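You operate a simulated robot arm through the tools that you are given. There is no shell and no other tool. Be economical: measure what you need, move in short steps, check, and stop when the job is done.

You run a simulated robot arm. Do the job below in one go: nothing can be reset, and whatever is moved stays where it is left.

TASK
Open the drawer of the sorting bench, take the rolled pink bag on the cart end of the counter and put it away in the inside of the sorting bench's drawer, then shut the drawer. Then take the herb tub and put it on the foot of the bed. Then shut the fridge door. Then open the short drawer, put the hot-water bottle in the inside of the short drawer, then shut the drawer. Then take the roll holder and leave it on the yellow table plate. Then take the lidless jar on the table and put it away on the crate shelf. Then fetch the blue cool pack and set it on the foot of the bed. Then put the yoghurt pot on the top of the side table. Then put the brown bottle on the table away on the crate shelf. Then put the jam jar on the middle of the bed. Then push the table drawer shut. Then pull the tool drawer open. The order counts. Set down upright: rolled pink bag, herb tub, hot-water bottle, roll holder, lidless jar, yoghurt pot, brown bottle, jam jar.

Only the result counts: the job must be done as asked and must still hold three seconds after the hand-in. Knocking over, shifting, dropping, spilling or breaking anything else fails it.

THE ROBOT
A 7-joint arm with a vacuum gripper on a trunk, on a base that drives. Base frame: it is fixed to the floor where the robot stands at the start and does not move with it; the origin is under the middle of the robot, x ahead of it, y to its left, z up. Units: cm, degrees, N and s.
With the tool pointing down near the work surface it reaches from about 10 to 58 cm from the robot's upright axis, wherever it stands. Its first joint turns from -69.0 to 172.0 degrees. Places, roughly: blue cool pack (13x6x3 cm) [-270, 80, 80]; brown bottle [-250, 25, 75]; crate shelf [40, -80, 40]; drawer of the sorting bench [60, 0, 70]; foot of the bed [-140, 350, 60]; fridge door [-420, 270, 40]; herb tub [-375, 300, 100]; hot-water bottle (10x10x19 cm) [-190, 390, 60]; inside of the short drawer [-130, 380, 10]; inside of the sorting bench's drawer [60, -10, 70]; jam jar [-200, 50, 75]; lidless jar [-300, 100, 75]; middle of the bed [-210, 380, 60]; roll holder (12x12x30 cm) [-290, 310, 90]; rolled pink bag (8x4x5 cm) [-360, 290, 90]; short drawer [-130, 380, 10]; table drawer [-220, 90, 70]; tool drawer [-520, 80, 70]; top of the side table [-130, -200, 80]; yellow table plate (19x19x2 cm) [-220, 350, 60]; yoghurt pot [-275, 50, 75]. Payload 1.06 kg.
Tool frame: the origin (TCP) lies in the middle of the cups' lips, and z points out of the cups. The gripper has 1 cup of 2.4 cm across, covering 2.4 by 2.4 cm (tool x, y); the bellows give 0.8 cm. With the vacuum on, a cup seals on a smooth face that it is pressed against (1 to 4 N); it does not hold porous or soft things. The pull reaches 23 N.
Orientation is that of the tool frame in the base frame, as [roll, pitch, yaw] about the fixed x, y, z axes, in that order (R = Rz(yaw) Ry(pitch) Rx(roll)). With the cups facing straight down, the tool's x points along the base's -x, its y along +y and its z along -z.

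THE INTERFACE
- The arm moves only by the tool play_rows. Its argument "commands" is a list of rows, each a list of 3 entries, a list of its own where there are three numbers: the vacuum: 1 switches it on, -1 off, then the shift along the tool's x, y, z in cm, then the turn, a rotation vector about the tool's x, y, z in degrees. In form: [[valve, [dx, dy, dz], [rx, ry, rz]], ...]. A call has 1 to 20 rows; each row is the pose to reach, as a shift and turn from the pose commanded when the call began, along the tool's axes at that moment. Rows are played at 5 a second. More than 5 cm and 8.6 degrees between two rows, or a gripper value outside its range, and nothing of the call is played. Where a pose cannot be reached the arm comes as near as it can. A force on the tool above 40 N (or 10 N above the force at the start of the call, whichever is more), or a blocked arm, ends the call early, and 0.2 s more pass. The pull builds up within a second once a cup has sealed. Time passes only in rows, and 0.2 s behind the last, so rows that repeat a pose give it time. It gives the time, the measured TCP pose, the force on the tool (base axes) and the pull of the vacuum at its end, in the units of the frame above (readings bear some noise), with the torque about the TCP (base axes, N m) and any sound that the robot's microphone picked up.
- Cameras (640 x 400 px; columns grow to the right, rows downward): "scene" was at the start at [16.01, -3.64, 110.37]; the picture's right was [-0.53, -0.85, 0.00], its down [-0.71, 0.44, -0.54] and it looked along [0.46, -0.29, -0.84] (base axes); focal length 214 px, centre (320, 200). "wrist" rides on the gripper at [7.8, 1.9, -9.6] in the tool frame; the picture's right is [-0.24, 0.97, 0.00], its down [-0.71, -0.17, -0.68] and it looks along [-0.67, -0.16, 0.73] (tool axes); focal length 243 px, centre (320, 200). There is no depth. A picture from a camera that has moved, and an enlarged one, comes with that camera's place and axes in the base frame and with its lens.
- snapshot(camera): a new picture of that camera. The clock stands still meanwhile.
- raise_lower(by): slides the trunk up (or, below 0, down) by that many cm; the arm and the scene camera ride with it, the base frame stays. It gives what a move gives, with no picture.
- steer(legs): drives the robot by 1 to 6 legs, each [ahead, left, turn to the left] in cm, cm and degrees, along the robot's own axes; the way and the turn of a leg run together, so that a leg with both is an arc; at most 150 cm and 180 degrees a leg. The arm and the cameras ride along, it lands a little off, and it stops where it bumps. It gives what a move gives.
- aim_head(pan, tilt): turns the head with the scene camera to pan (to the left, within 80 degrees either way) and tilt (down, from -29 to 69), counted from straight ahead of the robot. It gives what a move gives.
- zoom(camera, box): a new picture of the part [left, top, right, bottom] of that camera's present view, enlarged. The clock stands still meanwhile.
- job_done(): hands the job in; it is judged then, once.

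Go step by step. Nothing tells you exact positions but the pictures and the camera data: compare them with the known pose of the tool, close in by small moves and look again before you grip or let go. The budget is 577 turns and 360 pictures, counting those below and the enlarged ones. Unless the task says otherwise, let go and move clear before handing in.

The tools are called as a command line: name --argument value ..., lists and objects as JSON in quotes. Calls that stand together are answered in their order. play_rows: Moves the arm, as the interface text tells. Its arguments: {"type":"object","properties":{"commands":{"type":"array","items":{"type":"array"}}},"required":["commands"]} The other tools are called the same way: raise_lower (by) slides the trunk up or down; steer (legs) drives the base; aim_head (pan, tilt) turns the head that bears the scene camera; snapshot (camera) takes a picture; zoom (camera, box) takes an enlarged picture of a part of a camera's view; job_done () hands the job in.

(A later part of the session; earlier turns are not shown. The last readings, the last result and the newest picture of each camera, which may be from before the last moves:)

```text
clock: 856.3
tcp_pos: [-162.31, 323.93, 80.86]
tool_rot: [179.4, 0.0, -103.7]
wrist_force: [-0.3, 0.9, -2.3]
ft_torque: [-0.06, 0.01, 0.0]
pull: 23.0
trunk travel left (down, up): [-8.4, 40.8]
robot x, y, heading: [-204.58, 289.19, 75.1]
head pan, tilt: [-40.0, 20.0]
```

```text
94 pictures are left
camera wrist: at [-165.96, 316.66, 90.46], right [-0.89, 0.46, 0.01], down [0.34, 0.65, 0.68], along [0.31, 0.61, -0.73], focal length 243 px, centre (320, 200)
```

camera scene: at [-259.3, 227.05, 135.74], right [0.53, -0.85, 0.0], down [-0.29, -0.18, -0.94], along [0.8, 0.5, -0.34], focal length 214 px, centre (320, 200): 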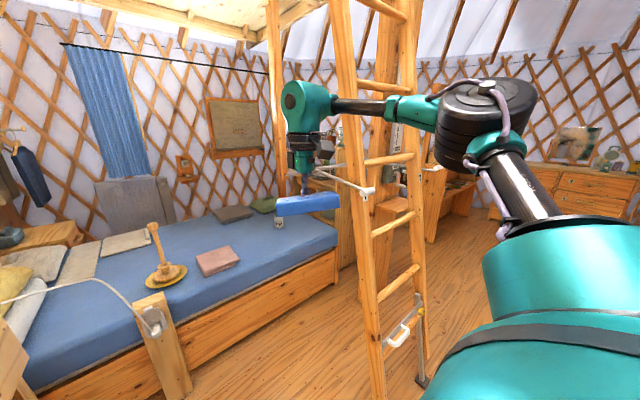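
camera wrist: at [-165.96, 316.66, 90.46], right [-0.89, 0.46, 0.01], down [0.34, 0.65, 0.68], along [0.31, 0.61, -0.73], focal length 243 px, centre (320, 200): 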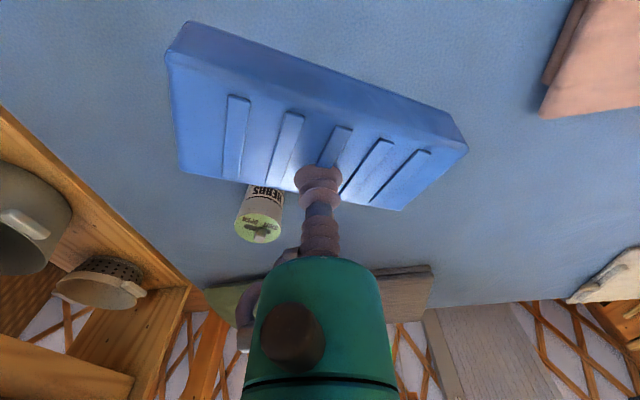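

play_rows --commands '[[1, [-1, 4, 0], [0, 0, 0]], [1, [-3, 8, 0], [0, 0, 0]], [1, [-5, 12, 0], [0, 0, 0]], [1, [-8, 12, 0], [0, 0, 0]], [1, [-10, 12, 0], [0, 0, 0]]]'

steer --legs '[[0, -12, 0]]'

play_rows --commands '[[1, [-1, 0, 4], [0, 0, 0]], [1, [-2, 0, 8], [0, 0, 0]], [1, [-3, 0, 12], [0, 0, 0]], [1, [-3, 0, 16], [0, 0, 0]], [1, [-3, 0, 19], [0, 0, 0]]]'

snapshot --camera "wrist"

```text
clock: 857.5
tcp_pos: [-171.46, 336.54, 80.88]
tool_rot: [179.4, 0.1, -103.7]
wrist_force: [-1.4, 0.0, -1.7]
ft_torque: [-0.06, -0.01, 0.04]
pull: 23.6
trunk travel left (down, up): [-8.4, 40.8]
robot x, y, heading: [-204.66, 289.43, 75.1]
head pan, tilt: [-40.0, 20.0]
```

```text
clock: 858.8
tcp_pos: [-159.94, 333.55, 80.98]
tool_rot: [179.5, 0.1, -103.8]
wrist_force: [-0.3, -0.6, -1.3]
ft_torque: [-0.07, -0.03, 0.04]
pull: 22.9
trunk travel left (down, up): [-8.4, 40.8]
robot x, y, heading: [-192.92, 286.36, 75.0]
head pan, tilt: [-40.0, 20.0]
```

```text
clock: 860.0
tcp_pos: [-159.42, 336.46, 61.89]
tool_rot: [179.4, 0.1, -103.7]
wrist_force: [0.0, -0.2, -1.7]
ft_torque: [-0.05, 0.0, 0.0]
pull: 23.5
trunk travel left (down, up): [-8.4, 40.8]
robot x, y, heading: [-193.2, 286.67, 75.2]
head pan, tilt: [-40.0, 20.0]
```

```text
93 pictures are left
camera wrist: at [-163.16, 329.19, 71.43], right [-0.89, 0.46, 0.01], down [0.34, 0.65, 0.68], along [0.31, 0.61, -0.73], focal length 243 px, centre (320, 200)
```

wrist: 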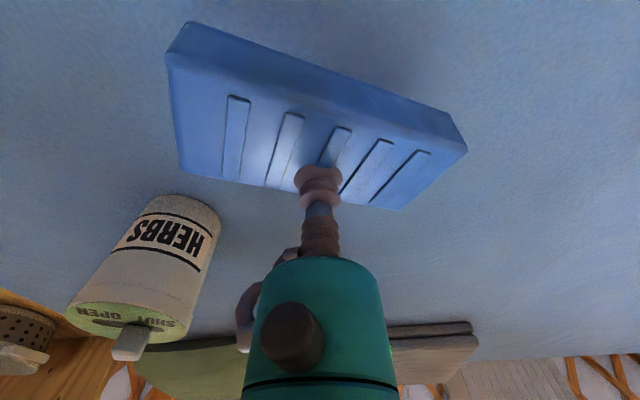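

play_rows --commands '[[1, [0, 0, 2], [0, 0, 0]], [1, [0, 0, 3.5], [0, 0, 0]], [1, [0, 0, 4.3], [0, 0, 0]], [1, [0, 0, 5], [0, 0, 0]], [1, [0, 0, 5.7], [0, 0, 0]], [1, [0, 0, 6.4], [0, 0, 0]], [1, [0, 0, 7], [0, 0, 0]]]'

play_rows --commands '[[-1, [0, 0, -0.3], [0, 0, 0]], [-1, [0, 0, -0.3], [0, 0, 0]], [-1, [0, 0, -0.3], [0, 0, 0]], [-1, [0, 0, -0.3], [0, 0, 0]], [-1, [0, 0, -0.3], [0, 0, 0]], [-1, [0, 0, -1.5], [0, 0, 0]], [-1, [0, 0, -5], [0, 0, 0]], [-1, [0, 0, -9], [0, 0, 0]]]'

snapshot --camera "wrist"

```text
clock: 861.1
tcp_pos: [-159.56, 336.58, 57.16]
tool_rot: [179.1, 0.5, -103.8]
wrist_force: [-0.6, -6.3, 19.5]
ft_torque: [0.23, -0.07, -0.06]
pull: 22.8
trunk travel left (down, up): [-8.4, 40.8]
robot x, y, heading: [-192.9, 286.42, 75.0]
head pan, tilt: [-40.0, 20.0]
stopped in row 5: the force on the tool passed its limit (the readings are from after the stop); the commanded pose is now the measured one
```

```text
clock: 862.9
tcp_pos: [-159.49, 336.49, 65.97]
tool_rot: [179.5, 0.3, -103.6]
wrist_force: [0.0, 0.4, -0.2]
ft_torque: [-0.01, -0.02, -0.01]
pull: 0.0
trunk travel left (down, up): [-8.4, 40.8]
robot x, y, heading: [-193.09, 286.74, 75.1]
head pan, tilt: [-40.0, 20.0]
```

```text
92 pictures are left
camera wrist: at [-163.11, 329.18, 75.6], right [-0.89, 0.46, 0.01], down [0.34, 0.64, 0.69], along [0.31, 0.61, -0.73], focal length 243 px, centre (320, 200)
```

wrist: 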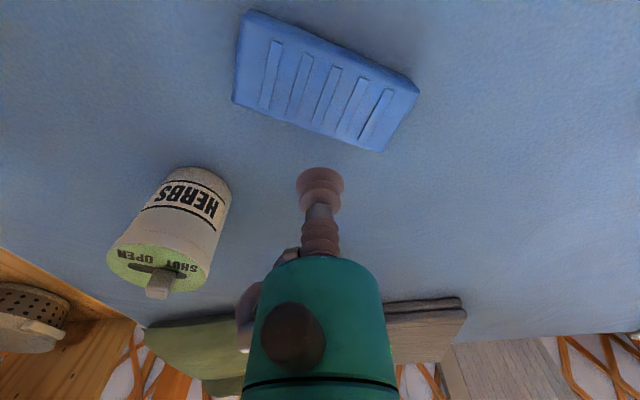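

Cool pack placed. I'll leave the bed area again and return to the table for the yoghurt pot.

play_rows --commands '[[-1, [2, -2, -4], [0, 0, 0]], [-1, [4, -4, -8], [0, 0, 0]], [-1, [7, -6, -12], [0, 0, 0]], [-1, [9, -8, -15], [0, 0, 0]]]'

steer --legs '[[0, 34, 0], [-22, 30, 0], [-75, 5, 0]]'

raise_lower --by 36

steer --legs '[[0, 0, 180]]'

```text
refused: row 3 steps farther than a row can; nothing moved
```

```text
clock: 870.8
tcp_pos: [-251.37, 260.08, 65.99]
tool_rot: [179.3, 0.3, -103.8]
wrist_force: [0.8, 0.4, -0.3]
ft_torque: [0.0, -0.02, 0.02]
pull: 0.0
trunk travel left (down, up): [-8.4, 40.8]
robot x, y, heading: [-284.75, 209.89, 75.4]
head pan, tilt: [-40.0, 20.0]
```

```text
clock: 874.3
tcp_pos: [-251.61, 259.13, 111.47]
tool_rot: [179.5, 10.0, -103.9]
wrist_force: [-0.5, -0.1, 0.2]
ft_torque: [0.01, 0.03, -0.01]
pull: 0.1
trunk travel left (down, up): [-44.4, 4.8]
robot x, y, heading: [-284.57, 209.81, 75.1]
head pan, tilt: [-40.0, 20.0]
```

```text
clock: 882.0
tcp_pos: [-317.93, 160.8, 111.69]
tool_rot: [179.6, 10.0, 76.2]
wrist_force: [-0.5, 0.3, 0.8]
ft_torque: [0.0, -0.01, 0.0]
pull: 0.0
trunk travel left (down, up): [-44.4, 4.8]
robot x, y, heading: [-284.91, 210.25, -104.6]
head pan, tilt: [-40.0, 20.0]
```

One arm move was refused, so the tool travelled lower than intended. I'll check that nothing on the bed was disturbed.

steer --legs '[[0, 0, 95]]'

aim_head --pan 72 --tilt 15

snapshot --camera "scene"

```text
clock: 886.4
tcp_pos: [-232.89, 180.99, 111.63]
tool_rot: [179.5, 9.9, 171.0]
wrist_force: [-0.3, -0.6, 0.5]
ft_torque: [-0.03, 0.03, 0.0]
pull: 0.1
trunk travel left (down, up): [-44.4, 4.8]
robot x, y, heading: [-284.87, 209.78, -9.9]
head pan, tilt: [-40.0, 20.0]
```

```text
clock: 888.3
tcp_pos: [-232.86, 181.07, 111.62]
tool_rot: [179.5, 10.1, 171.2]
wrist_force: [0.4, 0.2, -0.3]
ft_torque: [0.0, 0.0, -0.03]
pull: 0.0
trunk travel left (down, up): [-44.4, 4.8]
robot x, y, heading: [-284.69, 209.85, -9.7]
head pan, tilt: [72.0, 15.0]
```

```text
91 pictures are left
camera scene: at [-275.59, 217.4, 132.2], right [0.88, -0.47, 0.0], down [-0.12, -0.23, -0.97], along [0.45, 0.85, -0.26], focal length 214 px, centre (320, 200)
```

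scene: 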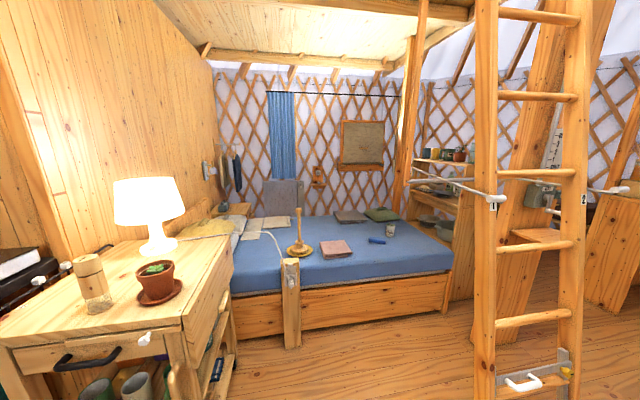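

Everything on the bed is fine. The yoghurt pot is 45 cm from the north edge, so I'll approach it from the south side, driving around the table's west end.

steer --legs '[[0, 0, -145], [105, 0, 0], [0, 0, 56], [70, 0, 0]]'

aim_head --pan 30 --tilt 25

snapshot --camera "scene"

```text
clock: 905.6
tcp_pos: [-419.36, 45.41, 111.65]
tool_rot: [179.5, 10.0, 81.6]
wrist_force: [0.1, 0.2, 0.0]
ft_torque: [0.0, 0.0, -0.04]
pull: 0.1
trunk travel left (down, up): [-44.4, 4.8]
robot x, y, heading: [-391.01, 97.58, -99.5]
head pan, tilt: [72.0, 15.0]
```

```text
clock: 906.7
tcp_pos: [-419.51, 45.52, 111.57]
tool_rot: [179.4, 10.1, 81.6]
wrist_force: [0.5, 0.3, -0.2]
ft_torque: [0.04, 0.02, -0.03]
pull: 0.0
trunk travel left (down, up): [-44.4, 4.8]
robot x, y, heading: [-391.05, 97.24, -99.5]
head pan, tilt: [30.0, 25.0]
```

```text
90 pictures are left
camera scene: at [-388.66, 84.14, 130.58], right [-0.94, -0.35, 0.0], down [-0.15, 0.4, -0.91], along [0.32, -0.85, -0.42], focal length 214 px, centre (320, 200)
```

scene: 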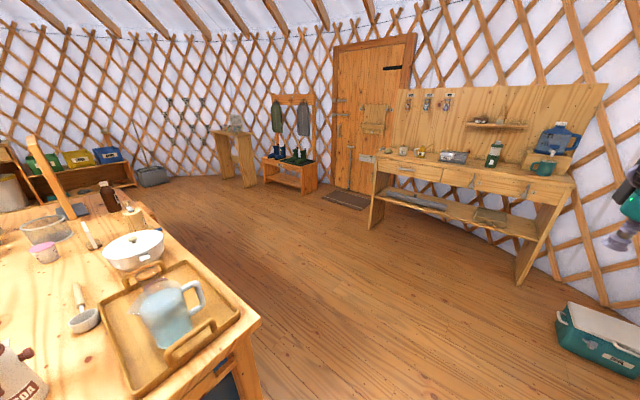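

play_rows --commands '[[-1, [2, 0, 0], [0, 2.5, 0]], [-1, [4, 0, 0], [0, 5, 0]], [-1, [6, 0, 0], [0, 7.5, 0]], [-1, [8, 0, 0], [0, 10, 0]], [-1, [10, 1, 4], [0, 10, 0]], [-1, [11, 3, 8], [0, 10, 0]]]'

steer --legs '[[85, 0, 0], [0, 0, -168], [0, -60, 0], [0, -60, 0]]'

aim_head --pan -10 --tilt 40

snapshot --camera "scene"

```text
clock: 908.1
tcp_pos: [-415.08, 54.32, 101.76]
tool_rot: [179.4, -0.1, 81.7]
wrist_force: [0.0, -0.4, -0.6]
ft_torque: [0.01, 0.01, -0.03]
pull: 0.0
trunk travel left (down, up): [-44.4, 4.8]
robot x, y, heading: [-391.18, 97.61, -99.5]
head pan, tilt: [30.0, 25.0]
```

```text
clock: 923.8
tcp_pos: [-313.89, 63.98, 101.81]
tool_rot: [179.5, -0.1, -86.9]
wrist_force: [-0.3, 0.0, -0.7]
ft_torque: [0.01, -0.04, -0.02]
pull: 0.2
trunk travel left (down, up): [-44.4, 4.8]
robot x, y, heading: [-328.67, 17.18, 92.2]
head pan, tilt: [30.0, 25.0]
stopped in leg 4: the robot was blocked; the commanded pose is now the measured one
```

```text
clock: 924.8
tcp_pos: [-314.05, 63.89, 101.96]
tool_rot: [179.5, 0.0, -86.8]
wrist_force: [0.3, 0.1, -0.1]
ft_torque: [0.0, 0.02, -0.01]
pull: 0.2
trunk travel left (down, up): [-44.4, 4.8]
robot x, y, heading: [-328.79, 16.77, 91.9]
head pan, tilt: [-10.0, 40.0]
```

```text
89 pictures are left
camera scene: at [-328.02, 30.28, 128.25], right [0.99, -0.14, 0.0], down [-0.09, -0.64, -0.77], along [0.11, 0.76, -0.64], focal length 214 px, centre (320, 200)
```

scene: 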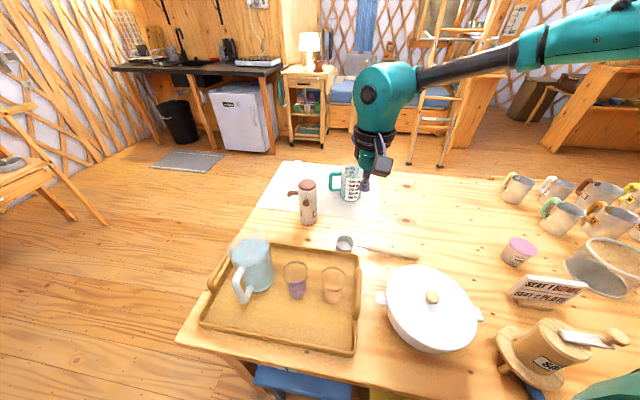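

I touched a stool under the table edge. I'll back off and slide along with more clearance.

steer --legs '[[-17, 0, 0], [0, -62, 0], [0, 0, 12]]'

snapshot --camera "scene"

```text
clock: 930.1
tcp_pos: [-261.45, 50.83, 101.76]
tool_rot: [179.4, 0.0, -75.1]
wrist_force: [0.5, 0.1, -0.2]
ft_torque: [0.0, 0.0, 0.03]
pull: 0.1
trunk travel left (down, up): [-44.4, 4.8]
robot x, y, heading: [-266.82, 2.15, 103.5]
head pan, tilt: [-10.0, 40.0]
```

```text
88 pictures are left
camera scene: at [-268.39, 15.14, 128.25], right [1.0, 0.06, 0.0], down [0.04, -0.64, -0.77], along [-0.05, 0.76, -0.64], focal length 214 px, centre (320, 200)
```

scene: 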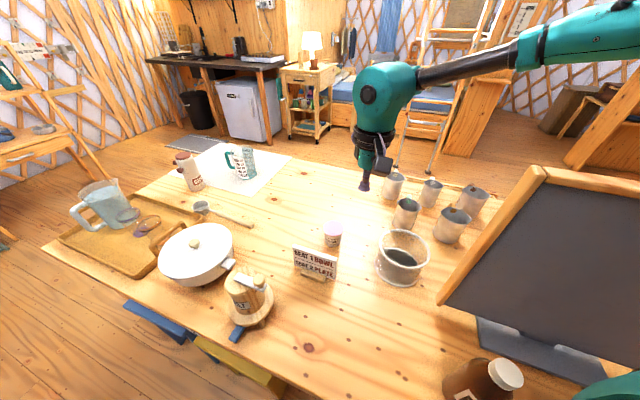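

steer --legs '[[0, 0, 6], [6, -2, 0]]'

play_rows --commands '[[-1, [-1, 0, 3], [0, 0, 0]], [-1, [-2, 0, 6], [0, 0, 0]], [-1, [-3, 0, 9], [0, 0, 0]]]'

snapshot --camera "wrist"

```text
clock: 931.6
tcp_pos: [-266.77, 57.6, 101.7]
tool_rot: [179.6, 0.0, -69.1]
wrist_force: [-0.5, -0.2, -1.6]
ft_torque: [-0.05, 0.01, 0.01]
pull: 0.1
trunk travel left (down, up): [-44.4, 4.8]
robot x, y, heading: [-266.57, 8.01, 109.7]
head pan, tilt: [-10.0, 40.0]
```

```text
clock: 932.5
tcp_pos: [-267.75, 60.22, 92.75]
tool_rot: [179.5, 0.2, -69.2]
wrist_force: [-0.2, -0.5, 0.1]
ft_torque: [-0.03, -0.02, -0.03]
pull: 0.1
trunk travel left (down, up): [-44.4, 4.8]
robot x, y, heading: [-266.92, 8.03, 109.6]
head pan, tilt: [-10.0, 40.0]
```

```text
87 pictures are left
camera wrist: at [-266.89, 52.21, 102.37], right [-0.99, -0.12, 0.01], down [-0.09, 0.72, 0.68], along [-0.09, 0.68, -0.73], focal length 243 px, centre (320, 200)
```

wrist: 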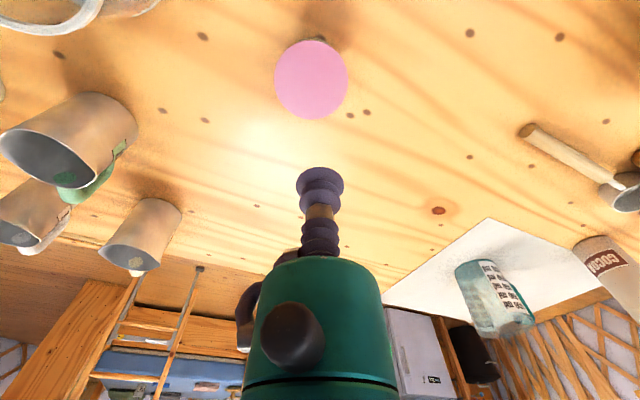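

play_rows --commands '[[1, [1.5, -0.2, 4], [0, 0, 0]], [1, [1.5, -0.2, 8], [0, 0, 0]], [1, [1.5, -0.2, 10], [0, 0, 0]], [1, [1.5, -0.2, 11], [0, 0, 0]], [1, [1.5, -0.2, 12], [0, 0, 0]], [1, [1.5, -0.2, 13], [0, 0, 0]], [1, [1.5, -0.2, 14], [0, 0, 0]]]'

```text
clock: 934.0
tcp_pos: [-264.95, 57.73, 80.86]
tool_rot: [179.5, 0.1, -69.2]
wrist_force: [0.4, -0.1, -0.5]
ft_torque: [0.0, -0.02, 0.01]
pull: 0.1
out of reach, approached as far as the arm can: row 3, 4, 5, 6, 7
trunk travel left (down, up): [-44.4, 4.8]
robot x, y, heading: [-266.64, 8.32, 109.4]
head pan, tilt: [-10.0, 40.0]
```

raise_lower --by 2.5

steer --legs '[[1.6, 1.6, 0]]'

snapshot --camera "wrist"

```text
clock: 934.8
tcp_pos: [-265.33, 58.94, 87.52]
tool_rot: [179.6, 5.1, -69.2]
wrist_force: [0.8, -0.4, -0.4]
ft_torque: [0.01, 0.03, 0.0]
pull: 0.0
trunk travel left (down, up): [-46.9, 2.3]
robot x, y, heading: [-266.81, 8.27, 109.7]
head pan, tilt: [-10.0, 40.0]
```

```text
clock: 935.6
tcp_pos: [-267.52, 59.97, 87.54]
tool_rot: [179.5, 4.9, -69.2]
wrist_force: [-0.5, 0.2, 0.0]
ft_torque: [0.01, 0.0, 0.02]
pull: 0.0
trunk travel left (down, up): [-46.9, 2.3]
robot x, y, heading: [-268.85, 9.38, 109.4]
head pan, tilt: [-10.0, 40.0]
```

```text
86 pictures are left
camera wrist: at [-266.22, 51.14, 96.33], right [-0.99, -0.13, 0.03], down [-0.06, 0.67, 0.74], along [-0.11, 0.74, -0.67], focal length 243 px, centre (320, 200)
```

wrist: 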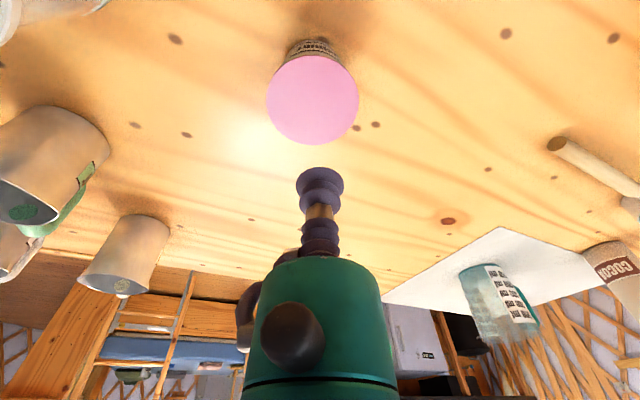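

steer --legs '[[0, 0, 8]]'

play_rows --commands '[[1, [0.5, -3.5, 0], [0, 2.5, 0]], [1, [1, -7, 0], [0, 5, 0]], [1, [1, -7, 2], [0, 5, 0]]]'

```text
clock: 936.6
tcp_pos: [-274.47, 59.72, 87.6]
tool_rot: [179.6, 5.1, -61.3]
wrist_force: [-0.3, -0.4, 0.2]
ft_torque: [-0.03, -0.04, 0.02]
pull: 0.0
trunk travel left (down, up): [-46.9, 2.3]
robot x, y, heading: [-268.8, 9.24, 117.6]
head pan, tilt: [-10.0, 40.0]
```

```text
clock: 937.4
tcp_pos: [-267.79, 62.28, 85.44]
tool_rot: [179.4, 0.0, -61.4]
wrist_force: [-0.1, 0.0, 0.0]
ft_torque: [-0.02, -0.02, 0.01]
pull: 0.1
trunk travel left (down, up): [-46.9, 2.3]
robot x, y, heading: [-268.7, 9.43, 117.8]
head pan, tilt: [-10.0, 40.0]
```

play_rows --commands '[[1, [1.8, 0.5, 0.5], [0, 0, 0]], [1, [3.5, 1.1, 2], [0, 0, 0]], [1, [3.5, 1.1, 3.5], [0, 0, 0]], [1, [3.5, 1.1, 4.5], [0, 0, 0]], [1, [3.5, 1.1, 5.3], [0, 0, 0]], [1, [3.5, 1.1, 6], [0, 0, 0]], [1, [3.5, 1.1, 6.6], [0, 0, 0]]]'

```text
clock: 939.0
tcp_pos: [-266.53, 58.25, 80.4]
tool_rot: [179.5, 0.3, -61.3]
wrist_force: [-5.6, 1.2, 12.9]
ft_torque: [0.03, 0.06, 0.01]
pull: 23.3
out of reach, approached as far as the arm can: row 5, 6, 7
trunk travel left (down, up): [-46.9, 2.3]
robot x, y, heading: [-268.87, 9.0, 117.7]
head pan, tilt: [-10.0, 40.0]
```

Sealed on the yoghurt lid. Lift and back away south.

play_rows --commands '[[1, [0, 0, -2], [0, 0, 0]], [1, [0, 0, -6], [0, 0, 0]], [1, [0, -1, -10], [0, 0, 0]], [1, [0, -2, -14], [0, 0, 0]], [1, [0, -2, -18], [0, 0, 0]]]'

steer --legs '[[-25, 15, 0], [-25, 0, 0]]'

snapshot --camera "scene"

```text
clock: 940.2
tcp_pos: [-264.3, 59.17, 98.14]
tool_rot: [179.6, 0.0, -61.4]
wrist_force: [1.1, -0.6, -1.4]
ft_torque: [-0.06, 0.0, 0.01]
pull: 23.1
trunk travel left (down, up): [-46.9, 2.3]
robot x, y, heading: [-268.64, 8.91, 117.3]
head pan, tilt: [-10.0, 40.0]
```

```text
clock: 943.6
tcp_pos: [-254.61, 8.13, 98.02]
tool_rot: [179.5, 0.2, -61.5]
wrist_force: [0.4, 0.5, -1.0]
ft_torque: [0.0, -0.02, 0.01]
pull: 22.7
trunk travel left (down, up): [-46.9, 2.3]
robot x, y, heading: [-259.12, -42.23, 117.5]
head pan, tilt: [-10.0, 40.0]
```

```text
85 pictures are left
camera scene: at [-263.05, -31.46, 131.1], right [0.95, 0.3, 0.0], down [0.19, -0.61, -0.77], along [-0.23, 0.73, -0.64], focal length 214 px, centre (320, 200)
```

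scene: 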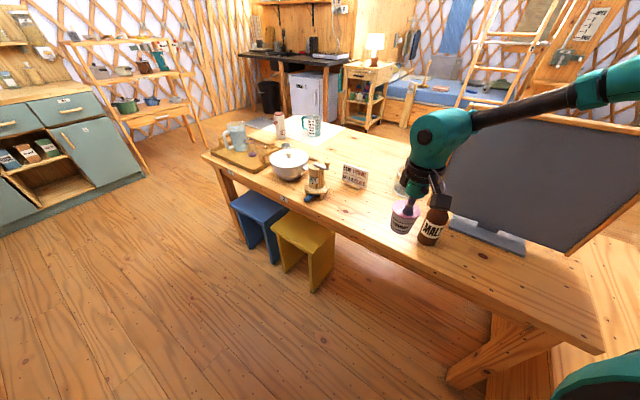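

The pot is held and the stools are undisturbed. Now to the side table.

steer --legs '[[0, 0, -157], [95, 0, 0], [0, 0, -25]]'

aim_head --pan 0 --tilt 30

snapshot --camera "scene"

```text
clock: 956.3
tcp_pos: [-192.73, -152.99, 98.08]
tool_rot: [179.6, 0.2, 116.5]
wrist_force: [-0.1, -0.3, -1.0]
ft_torque: [-0.01, 0.01, 0.03]
pull: 22.6
trunk travel left (down, up): [-46.9, 2.3]
robot x, y, heading: [-186.28, -103.23, -64.6]
head pan, tilt: [-10.0, 40.0]
```

```text
clock: 957.0
tcp_pos: [-192.7, -152.99, 98.14]
tool_rot: [179.7, 0.1, 116.4]
wrist_force: [1.1, 0.4, -1.8]
ft_torque: [0.01, -0.02, 0.01]
pull: 22.7
trunk travel left (down, up): [-46.9, 2.3]
robot x, y, heading: [-186.37, -103.56, -64.7]
head pan, tilt: [0.0, 30.0]
```

```text
84 pictures are left
camera scene: at [-181.29, -113.68, 132.62], right [-0.9, -0.43, 0.0], down [-0.21, 0.45, -0.87], along [0.37, -0.78, -0.5], focal length 214 px, centre (320, 200)
```

scene: 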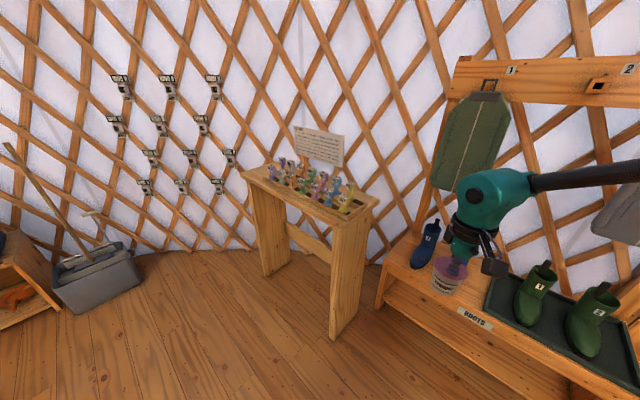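

zoom --camera "scene" --box '[220, 120, 400, 260]'

```text
2.86 times, centred on (310, 190) of scene
camera zoom: at [-181.29, -113.68, 132.62], right [-0.9, -0.43, 0.0], down [-0.21, 0.45, -0.87], along [0.37, -0.78, -0.5], focal length 613 px, centre (349, 229)
```

zoom: 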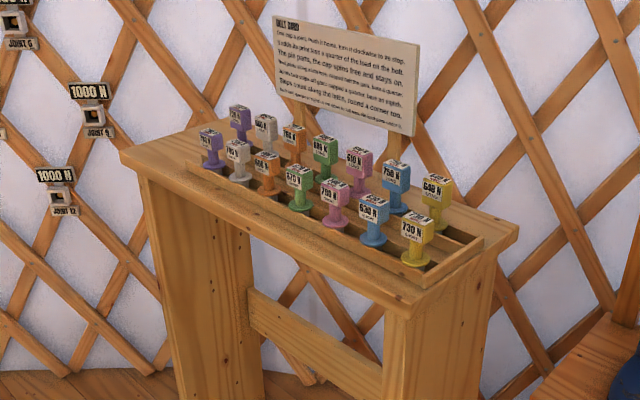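

The table top is free only at its east end (left in view). I'll raise the pot and approach that end.

play_rows --commands '[[1, [0, 0, -3], [0, 0, 0]], [1, [0, 0, -6], [0, 0, 0]], [1, [0, 0, -9], [0, 0, 0]]]'

steer --legs '[[0, 76, 0], [0, 0, -18], [45, 0, 0]]'

aim_head --pan -5 --tilt 40

snapshot --camera "scene"

```text
clock: 957.8
tcp_pos: [-192.59, -153.02, 107.11]
tool_rot: [179.7, 0.1, 116.5]
wrist_force: [0.2, 0.2, -1.4]
ft_torque: [0.03, 0.04, -0.01]
pull: 23.0
trunk travel left (down, up): [-46.9, 2.3]
robot x, y, heading: [-186.28, -103.2, -64.7]
head pan, tilt: [0.0, 30.0]
```

```text
clock: 965.3
tcp_pos: [-133.35, -160.66, 107.01]
tool_rot: [179.5, 0.0, 98.1]
wrist_force: [0.1, -0.1, -1.5]
ft_torque: [-0.01, 0.0, 0.01]
pull: 22.8
trunk travel left (down, up): [-46.9, 2.3]
robot x, y, heading: [-111.96, -115.28, -83.3]
head pan, tilt: [0.0, 30.0]
```

```text
clock: 966.0
tcp_pos: [-133.33, -160.64, 107.09]
tool_rot: [179.6, 0.2, 98.1]
wrist_force: [0.6, 0.1, -1.5]
ft_torque: [0.03, -0.04, 0.02]
pull: 22.7
trunk travel left (down, up): [-46.9, 2.3]
robot x, y, heading: [-111.63, -115.72, -83.5]
head pan, tilt: [-5.0, 40.0]
```

```text
82 pictures are left
camera scene: at [-110.99, -126.52, 131.1], right [-1.0, -0.03, 0.0], down [-0.02, 0.64, -0.77], along [0.02, -0.77, -0.64], focal length 214 px, centre (320, 200)
```

scene: 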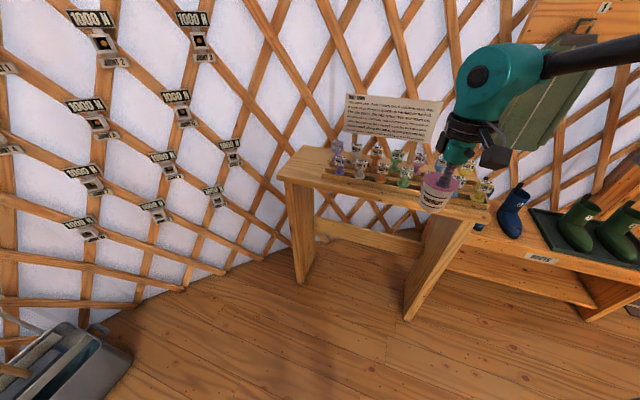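

steer --legs '[[0, 24.4, 0], [46, 0, 0]]'

snapshot --camera "wrist"

```text
clock: 970.2
tcp_pos: [-103.44, -203.74, 107.1]
tool_rot: [179.6, 0.1, 98.1]
wrist_force: [-0.8, 0.2, -1.4]
ft_torque: [0.03, -0.01, -0.01]
pull: 23.0
trunk travel left (down, up): [-46.9, 2.3]
robot x, y, heading: [-81.78, -158.43, -83.1]
head pan, tilt: [-5.0, 40.0]
```

```text
81 pictures are left
camera wrist: at [-102.92, -195.89, 116.66], right [1.0, -0.09, 0.01], down [-0.07, -0.73, 0.68], along [-0.06, -0.68, -0.73], focal length 243 px, centre (320, 200)
```

wrist: 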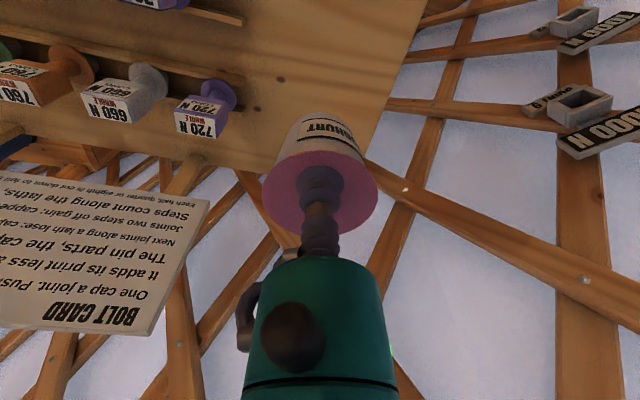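

The landing spot is free. Lowering the pot.

play_rows --commands '[[1, [0, 0, 4], [0, 0, 0]], [1, [0, 0, 8], [0, 0, 0]], [1, [0, 0, 10], [0, 0, 0]], [1, [0, 0, 11], [0, 0, 0]], [1, [0, 0, 11.7], [0, 0, 0]], [1, [0, 0, 12.4], [0, 0, 0]], [1, [0, 0, 13.1], [0, 0, 0]], [1, [0, 0, 13.8], [0, 0, 0]], [1, [0, 0, 14.5], [0, 0, 0]], [1, [0, 0, 15.2], [0, 0, 0]], [1, [0, 0, 15.9], [0, 0, 0]]]'

```text
clock: 972.6
tcp_pos: [-103.28, -203.83, 91.44]
tool_rot: [179.5, 0.3, 98.2]
wrist_force: [-0.1, 2.8, 14.2]
ft_torque: [0.0, 0.02, 0.02]
pull: 22.8
trunk travel left (down, up): [-46.9, 2.3]
robot x, y, heading: [-81.97, -158.21, -83.0]
head pan, tilt: [-5.0, 40.0]
```

play_rows --commands '[[-1, [0, 0, -0.3], [0, 0, 0]], [-1, [0, 0, -0.3], [0, 0, 0]], [-1, [0, 0, -0.3], [0, 0, 0]], [-1, [0, 0, -0.3], [0, 0, 0]], [-1, [0, 0, -0.3], [0, 0, 0]], [-1, [0, 0, -1.5], [0, 0, 0]], [-1, [0, 0, -5], [0, 0, 0]], [-1, [0, 0, -9], [0, 0, 0]]]'

snapshot --camera "wrist"

```text
clock: 974.4
tcp_pos: [-103.48, -203.72, 100.31]
tool_rot: [179.7, 0.0, 98.2]
wrist_force: [0.4, -1.0, 0.2]
ft_torque: [-0.02, 0.0, -0.01]
pull: 0.1
trunk travel left (down, up): [-46.9, 2.3]
robot x, y, heading: [-81.82, -158.32, -83.1]
head pan, tilt: [-5.0, 40.0]
```

```text
80 pictures are left
camera wrist: at [-102.81, -195.83, 109.86], right [1.0, -0.09, 0.01], down [-0.07, -0.73, 0.68], along [-0.06, -0.68, -0.73], focal length 243 px, centre (320, 200)
```

wrist: 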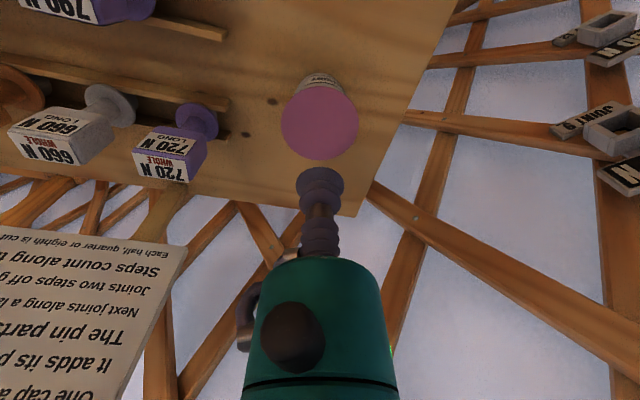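

The yoghurt pot stands on the side table. Next, the brown bottle.

steer --legs '[[-45, 0, 0], [0, 0, -121], [100, 0, 0], [72, 0, 0], [0, 0, -58]]'

snapshot --camera "scene"

```text
clock: 992.9
tcp_pos: [-226.44, -0.54, 100.26]
tool_rot: [179.6, 0.2, -79.3]
wrist_force: [-0.9, 0.3, -0.8]
ft_torque: [0.02, -0.01, -0.02]
pull: 0.0
trunk travel left (down, up): [-46.9, 2.3]
robot x, y, heading: [-245.84, -46.99, 99.6]
head pan, tilt: [-5.0, 40.0]
```

```text
79 pictures are left
camera scene: at [-247.1, -35.63, 131.1], right [1.0, 0.08, 0.0], down [0.05, -0.64, -0.77], along [-0.06, 0.76, -0.64], focal length 214 px, centre (320, 200)
```

scene: 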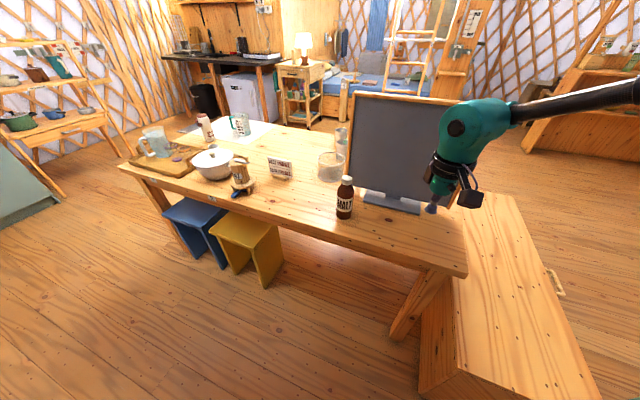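

steer --legs '[[18, 11.3, 0]]'

play_rows --commands '[[-1, [0, 0, 0], [0, -4, 0]], [-1, [0, 0, 0], [0, -8, 0]]]'

snapshot --camera "wrist"

snapshot --camera "scene"

```text
clock: 994.6
tcp_pos: [-240.48, 15.35, 100.23]
tool_rot: [179.6, 0.1, -79.3]
wrist_force: [-0.1, -0.2, 0.0]
ft_torque: [0.0, -0.01, -0.01]
pull: 0.1
trunk travel left (down, up): [-46.9, 2.3]
robot x, y, heading: [-260.01, -30.84, 99.6]
head pan, tilt: [-5.0, 40.0]
```

```text
clock: 995.2
tcp_pos: [-240.42, 15.32, 100.16]
tool_rot: [179.5, 8.3, -79.4]
wrist_force: [0.0, 0.0, -0.3]
ft_torque: [0.01, 0.01, 0.01]
pull: 0.2
trunk travel left (down, up): [-46.9, 2.3]
robot x, y, heading: [-260.13, -31.14, 99.7]
head pan, tilt: [-5.0, 40.0]
```

```text
78 pictures are left
camera wrist: at [-240.6, 5.95, 108.66], right [-1.0, 0.05, 0.04], down [0.06, 0.63, 0.78], along [0.01, 0.78, -0.63], focal length 243 px, centre (320, 200)
```

wrist: 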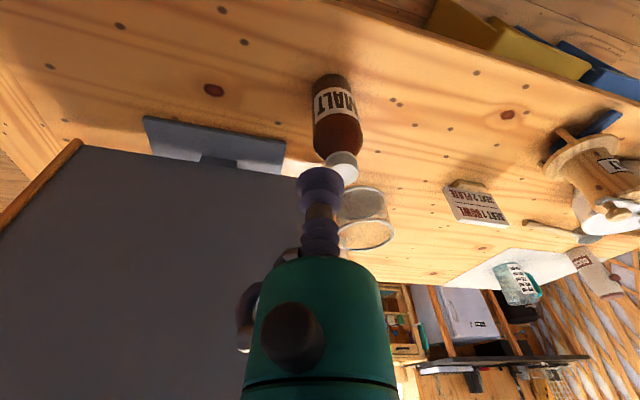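

```text
77 pictures are left
camera scene: at [-261.17, -19.76, 131.1], right [1.0, 0.08, 0.0], down [0.05, -0.64, -0.77], along [-0.06, 0.76, -0.64], focal length 214 px, centre (320, 200)
```

scene: 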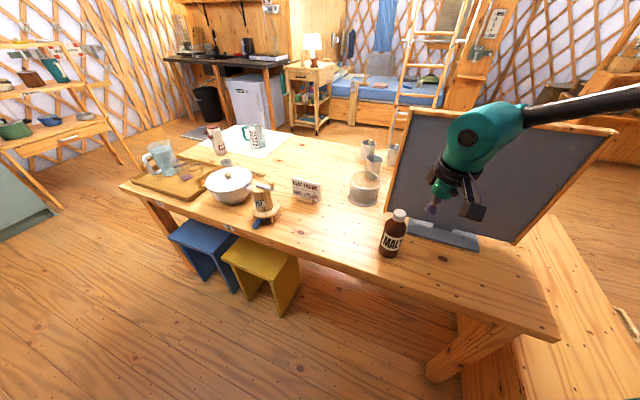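

steer --legs '[[8.3, 1, 0]]'

play_rows --commands '[[-1, [0, 0, 1.5], [0, 4, 0]], [-1, [0.3, 0, 3.5], [0, 8, 0]]]'

zoom --camera "wrist" --box '[240, 60, 400, 220]'

```text
clock: 996.3
tcp_pos: [-242.74, 23.38, 100.25]
tool_rot: [179.6, 8.0, -79.4]
wrist_force: [0.8, 0.5, -0.3]
ft_torque: [-0.01, 0.0, 0.02]
pull: 0.0
trunk travel left (down, up): [-46.9, 2.3]
robot x, y, heading: [-262.22, -22.69, 99.3]
head pan, tilt: [-5.0, 40.0]
```

```text
clock: 996.9
tcp_pos: [-242.73, 23.6, 96.75]
tool_rot: [179.5, 0.1, -79.4]
wrist_force: [-0.8, -0.2, -0.1]
ft_torque: [0.03, 0.02, 0.04]
pull: 0.0
trunk travel left (down, up): [-46.9, 2.3]
robot x, y, heading: [-262.29, -23.0, 99.5]
head pan, tilt: [-5.0, 40.0]
```

```text
2.50 times, centred on (320, 140) of wrist
camera zoom: at [-243.17, 15.43, 106.33], right [-1.0, 0.05, 0.01], down [0.04, 0.73, 0.68], along [0.03, 0.68, -0.73], focal length 606 px, centre (320, 350)
```

zoom: 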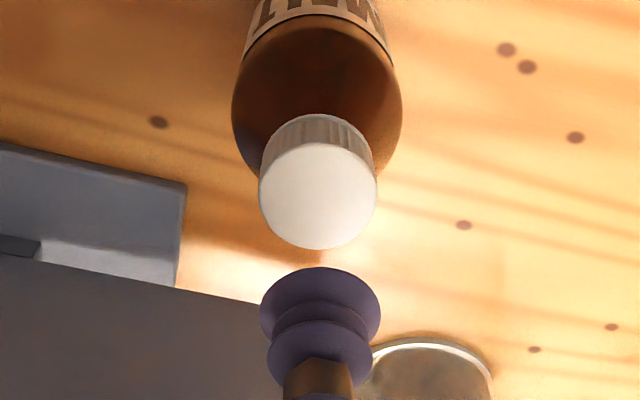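

play_rows --commands '[[1, [-1.3, -0.2, 3], [0, 0, 0]], [1, [-1.3, -0.2, 5], [0, 0, 0]], [1, [-1.3, -0.2, 6], [0, 0, 0]], [1, [-1.3, -0.2, 6.8], [0, 0, 0]], [1, [-1.3, -0.2, 7.6], [0, 0, 0]], [1, [-1.3, -0.2, 8.4], [0, 0, 0]], [1, [-1.3, -0.2, 9.2], [0, 0, 0]]]'

```text
clock: 998.1
tcp_pos: [-243.11, 25.29, 90.08]
tool_rot: [179.2, 1.2, -79.5]
wrist_force: [4.0, -1.6, 28.1]
ft_torque: [-0.12, 0.03, 0.01]
pull: 0.1
trunk travel left (down, up): [-46.9, 2.3]
robot x, y, heading: [-262.11, -23.19, 99.2]
head pan, tilt: [-5.0, 40.0]
stopped in row 6: the force on the tool passed its limit (the readings are from after the stop); the commanded pose is now the measured one
```

play_rows --commands '[[1, [0, 0, -1.5], [0, 0, 0]], [1, [1.1, 0.3, -1.5], [0, 0, 0]], [1, [1.1, 0.3, -0.8], [0, 0, 0]], [1, [1.1, 0.3, -0.3], [0, 0, 0]], [1, [1.1, 0.3, 0], [0, 0, 0]]]'

```text
clock: 999.4
tcp_pos: [-243.2, 24.5, 90.23]
tool_rot: [179.3, 1.6, -79.5]
wrist_force: [3.3, 2.2, 24.9]
ft_torque: [-0.19, -0.14, 0.03]
pull: 22.6
trunk travel left (down, up): [-46.9, 2.3]
robot x, y, heading: [-262.19, -23.06, 99.2]
head pan, tilt: [-5.0, 40.0]
stopped in row 5: the force on the tool passed its limit (the readings are from after the stop); the commanded pose is now the measured one
```

Sealed on the cap. Lifting and backing off.

play_rows --commands '[[1, [0, 0, -2], [0, 0, 0]], [1, [0, 0, -6], [0, 0, 0]], [1, [0, 0, -10], [0, 0, 0]], [1, [0, 0, -13], [0, 0, 0]]]'

steer --legs '[[-30, 0, 0]]'

snapshot --camera "wrist"

```text
clock: 1000.4
tcp_pos: [-242.96, 24.09, 102.95]
tool_rot: [179.3, 1.1, -79.4]
wrist_force: [0.3, 0.3, -2.4]
ft_torque: [-0.05, -0.02, 0.02]
pull: 22.4
trunk travel left (down, up): [-46.9, 2.3]
robot x, y, heading: [-262.18, -23.2, 99.4]
head pan, tilt: [-5.0, 40.0]
```

```text
clock: 1002.5
tcp_pos: [-238.1, -5.85, 102.81]
tool_rot: [179.3, 1.3, -79.3]
wrist_force: [0.2, 1.1, -2.3]
ft_torque: [-0.03, -0.01, -0.03]
pull: 23.0
trunk travel left (down, up): [-46.9, 2.3]
robot x, y, heading: [-257.38, -53.11, 99.5]
head pan, tilt: [-5.0, 40.0]
```

```text
75 pictures are left
camera wrist: at [-238.42, -14.1, 112.32], right [-1.0, 0.05, 0.02], down [0.05, 0.71, 0.7], along [0.02, 0.7, -0.72], focal length 243 px, centre (320, 200)
```

wrist: 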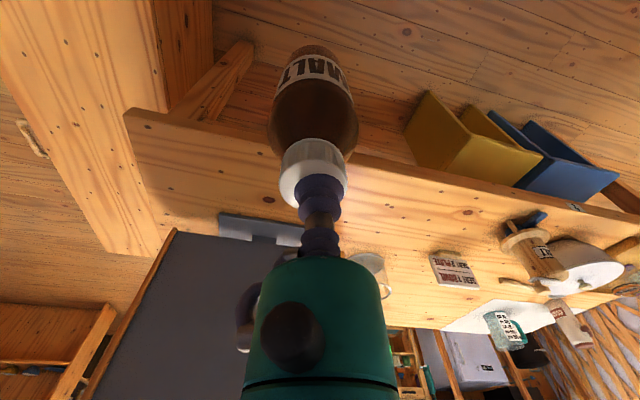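

steer --legs '[[0, 0, -102], [100, 0, 0], [80, 0, 0], [0, 0, -15.5], [0, 69, 0], [45, 0, 0]]'

snapshot --camera "wrist"

```text
clock: 1022.5
tcp_pos: [19.73, -50.16, 102.88]
tool_rot: [179.3, 1.3, 162.6]
wrist_force: [0.4, 0.8, -2.5]
ft_torque: [0.0, 0.02, 0.01]
pull: 22.9
trunk travel left (down, up): [-46.9, 2.3]
robot x, y, heading: [-12.89, -10.87, -18.5]
head pan, tilt: [-5.0, 40.0]
```

```text
74 pictures are left
camera wrist: at [12.48, -46.18, 112.29], right [0.51, 0.86, 0.02], down [0.61, -0.38, 0.7], along [0.6, -0.35, -0.72], focal length 243 px, centre (320, 200)
```

wrist: 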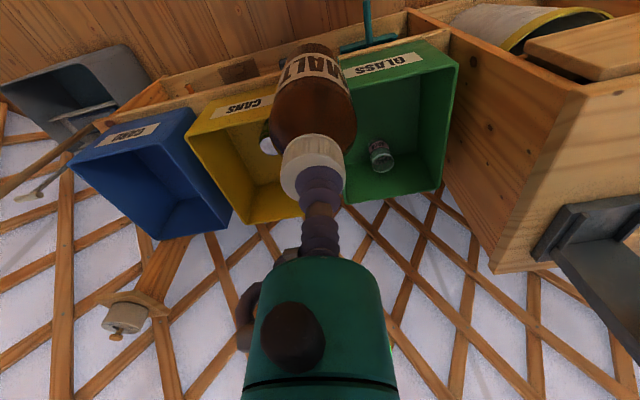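

steer --legs '[[0, 11.5, 0], [18, 0, 0]]'

snapshot --camera "wrist"

```text
clock: 1024.8
tcp_pos: [40.38, -44.81, 102.92]
tool_rot: [179.4, 1.2, 162.7]
wrist_force: [0.2, -0.1, -1.9]
ft_torque: [0.0, 0.02, 0.04]
pull: 22.6
trunk travel left (down, up): [-46.9, 2.3]
robot x, y, heading: [7.85, -5.59, -18.5]
head pan, tilt: [-5.0, 40.0]
```

```text
73 pictures are left
camera wrist: at [33.13, -40.89, 112.27], right [0.51, 0.86, 0.02], down [0.61, -0.38, 0.7], along [0.6, -0.35, -0.72], focal length 243 px, centre (320, 200)
```

wrist: 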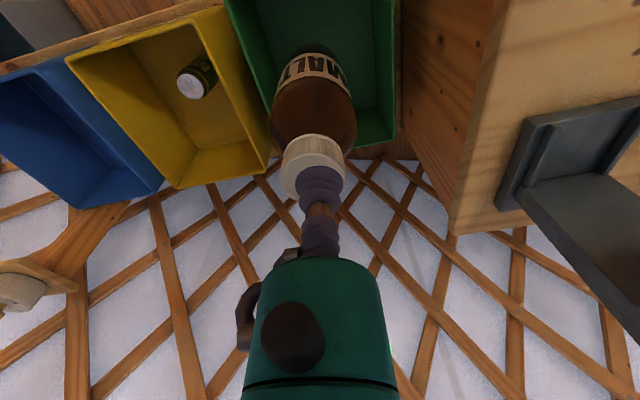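

steer --legs '[[1.2, 0, 0]]'

raise_lower --by -20

snapshot --camera "wrist"

```text
clock: 1025.6
tcp_pos: [41.41, -45.24, 102.93]
tool_rot: [179.2, 1.2, 162.6]
wrist_force: [0.0, -0.4, -1.8]
ft_torque: [-0.02, 0.01, 0.01]
pull: 23.1
trunk travel left (down, up): [-46.9, 2.3]
robot x, y, heading: [8.82, -5.96, -18.6]
head pan, tilt: [-5.0, 40.0]
```

```text
clock: 1027.7
tcp_pos: [41.45, -45.15, 82.87]
tool_rot: [179.3, 1.2, 162.7]
wrist_force: [-0.1, 0.5, -1.5]
ft_torque: [0.03, -0.01, -0.02]
pull: 22.6
trunk travel left (down, up): [-26.9, 22.3]
robot x, y, heading: [9.11, -5.79, -18.2]
head pan, tilt: [-5.0, 40.0]
```

```text
72 pictures are left
camera wrist: at [34.19, -41.24, 92.31], right [0.51, 0.86, 0.02], down [0.61, -0.38, 0.7], along [0.61, -0.35, -0.72], focal length 243 px, centre (320, 200)
```

wrist: 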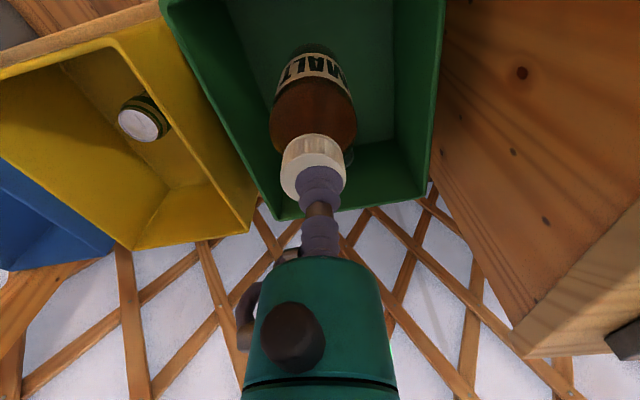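

raise_lower --by -15

raise_lower --by -4

raise_lower --by -1.2

raise_lower --by -1

```text
clock: 1029.5
tcp_pos: [41.38, -45.22, 67.87]
tool_rot: [179.3, 1.3, 162.7]
wrist_force: [0.2, -0.5, -1.9]
ft_torque: [0.0, -0.02, -0.03]
pull: 23.0
trunk travel left (down, up): [-11.9, 37.3]
robot x, y, heading: [8.93, -6.15, -18.4]
head pan, tilt: [-5.0, 40.0]
```

```text
clock: 1030.3
tcp_pos: [41.46, -45.15, 63.83]
tool_rot: [179.3, 1.2, 162.7]
wrist_force: [0.8, 0.4, -1.5]
ft_torque: [0.02, 0.01, 0.02]
pull: 22.9
trunk travel left (down, up): [-7.9, 41.3]
robot x, y, heading: [8.87, -6.02, -18.3]
head pan, tilt: [-5.0, 40.0]
```

```text
clock: 1030.9
tcp_pos: [41.56, -45.17, 62.67]
tool_rot: [179.3, 1.3, 162.7]
wrist_force: [2.2, -1.8, 9.2]
ft_torque: [-0.01, -0.03, -0.01]
pull: 22.6
trunk travel left (down, up): [-6.7, 42.5]
robot x, y, heading: [9.48, -6.11, -18.3]
head pan, tilt: [-5.0, 40.0]
```

```text
clock: 1031.5
tcp_pos: [41.46, -45.13, 62.02]
tool_rot: [179.2, 1.6, 162.7]
wrist_force: [3.8, -4.0, 38.8]
ft_torque: [-0.03, 0.14, 0.02]
pull: 22.6
trunk travel left (down, up): [-5.7, 43.5]
robot x, y, heading: [8.98, -5.93, -18.3]
head pan, tilt: [-5.0, 40.0]
```

Contact with the crate floor. Releasing and withdrawing upward.

raise_lower --by 0.8

play_rows --commands '[[-1, [0, 0, 0], [0, 0, 0]], [-1, [0, 0, 0], [0, 0, 0]], [-1, [0, 0, 0], [0, 0, 0]], [-1, [0, 0, 0], [0, 0, 0]], [-1, [0, 0, -1], [0, 0, 0]], [-1, [0, 0, -4], [0, 0, 0]]]'

raise_lower --by 30

snapshot --camera "wrist"

```text
clock: 1032.1
tcp_pos: [41.37, -45.16, 62.27]
tool_rot: [179.3, 1.0, 162.7]
wrist_force: [0.1, -0.2, -1.8]
ft_torque: [0.02, 0.04, -0.05]
pull: 22.6
trunk travel left (down, up): [-6.5, 42.7]
robot x, y, heading: [9.03, -6.2, -18.3]
head pan, tilt: [-5.0, 40.0]
```

```text
clock: 1033.5
tcp_pos: [41.27, -45.23, 66.43]
tool_rot: [179.3, 1.2, 162.7]
wrist_force: [0.6, 0.5, 0.4]
ft_torque: [0.0, 0.03, 0.01]
pull: 0.1
trunk travel left (down, up): [-6.5, 42.7]
robot x, y, heading: [8.99, -6.29, -18.5]
head pan, tilt: [-5.0, 40.0]
```

```text
clock: 1036.5
tcp_pos: [41.29, -45.19, 96.54]
tool_rot: [179.3, 1.3, 162.7]
wrist_force: [0.0, -0.3, 0.0]
ft_torque: [0.01, -0.01, 0.02]
pull: 0.1
trunk travel left (down, up): [-36.5, 12.7]
robot x, y, heading: [9.02, -6.35, -18.6]
head pan, tilt: [-5.0, 40.0]
```

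```text
71 pictures are left
camera wrist: at [34.1, -41.26, 105.89], right [0.51, 0.86, 0.02], down [0.61, -0.38, 0.7], along [0.6, -0.35, -0.72], focal length 243 px, centre (320, 200)
```

wrist: 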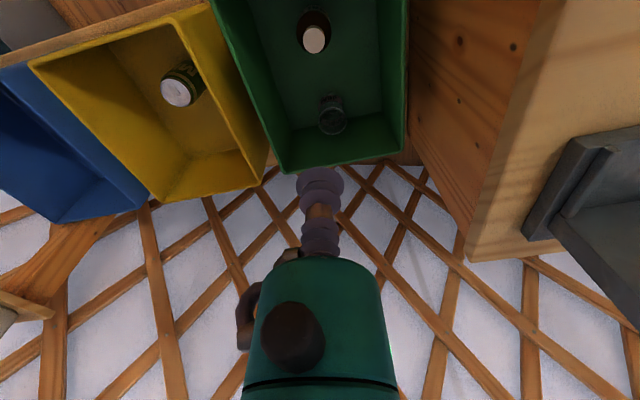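

zoom --camera "wrist" --box '[240, 0, 420, 180]'

```text
2.22 times, centred on (330, 90) of wrist
camera zoom: at [34.1, -41.26, 105.89], right [0.51, 0.86, 0.02], down [0.61, -0.38, 0.7], along [0.6, -0.35, -0.72], focal length 539 px, centre (298, 444)
```

zoom: 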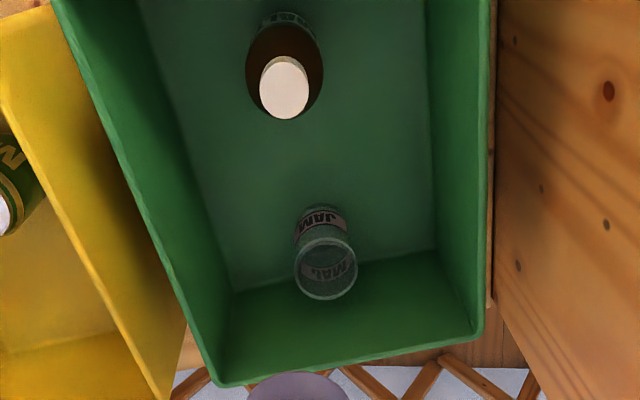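

Bottle and jar both stand upright in the glass crate. Next is the jam jar with the yellow lid at the table's north-east corner.

steer --legs '[[-42, 0, 0], [0, 0, 131.5], [155, 0, 0]]'

steer --legs '[[150, 0, 0], [0, 0, 66], [88, 0, 0], [0, 0, 99]]'

aim_head --pan -10 --tilt 40

snapshot --camera "scene"

```text
refused: 155 is not a number from -150 to 150
```

```text
clock: 1038.3
tcp_pos: [50.8, -48.45, 96.42]
tool_rot: [179.3, 1.1, 162.6]
wrist_force: [0.3, -0.7, -0.1]
ft_torque: [0.01, 0.04, 0.05]
pull: 0.0
trunk travel left (down, up): [-36.5, 12.7]
robot x, y, heading: [18.37, -8.73, -18.3]
head pan, tilt: [-5.0, 40.0]
stopped in leg 1: the robot was blocked; the commanded pose is now the measured one
```

```text
clock: 1039.0
tcp_pos: [50.8, -48.35, 96.5]
tool_rot: [179.3, 1.1, 162.6]
wrist_force: [0.2, 0.1, 0.6]
ft_torque: [-0.04, 0.0, 0.0]
pull: 0.0
trunk travel left (down, up): [-36.5, 12.7]
robot x, y, heading: [18.55, -8.97, -18.5]
head pan, tilt: [-10.0, 40.0]
```

```text
69 pictures are left
camera scene: at [34.02, -15.91, 119.22], right [-0.48, -0.88, 0.0], down [-0.57, 0.31, -0.77], along [0.67, -0.36, -0.64], focal length 214 px, centre (320, 200)
```

scene: 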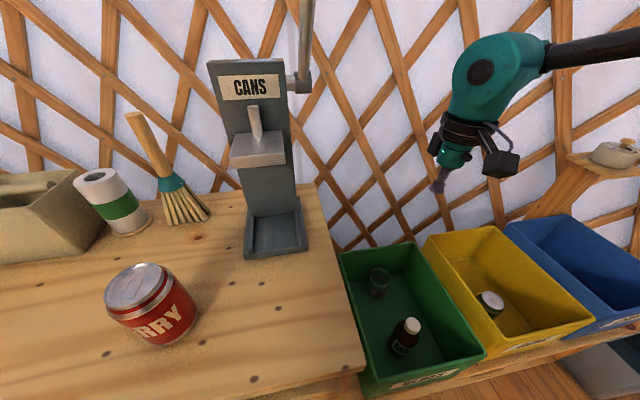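

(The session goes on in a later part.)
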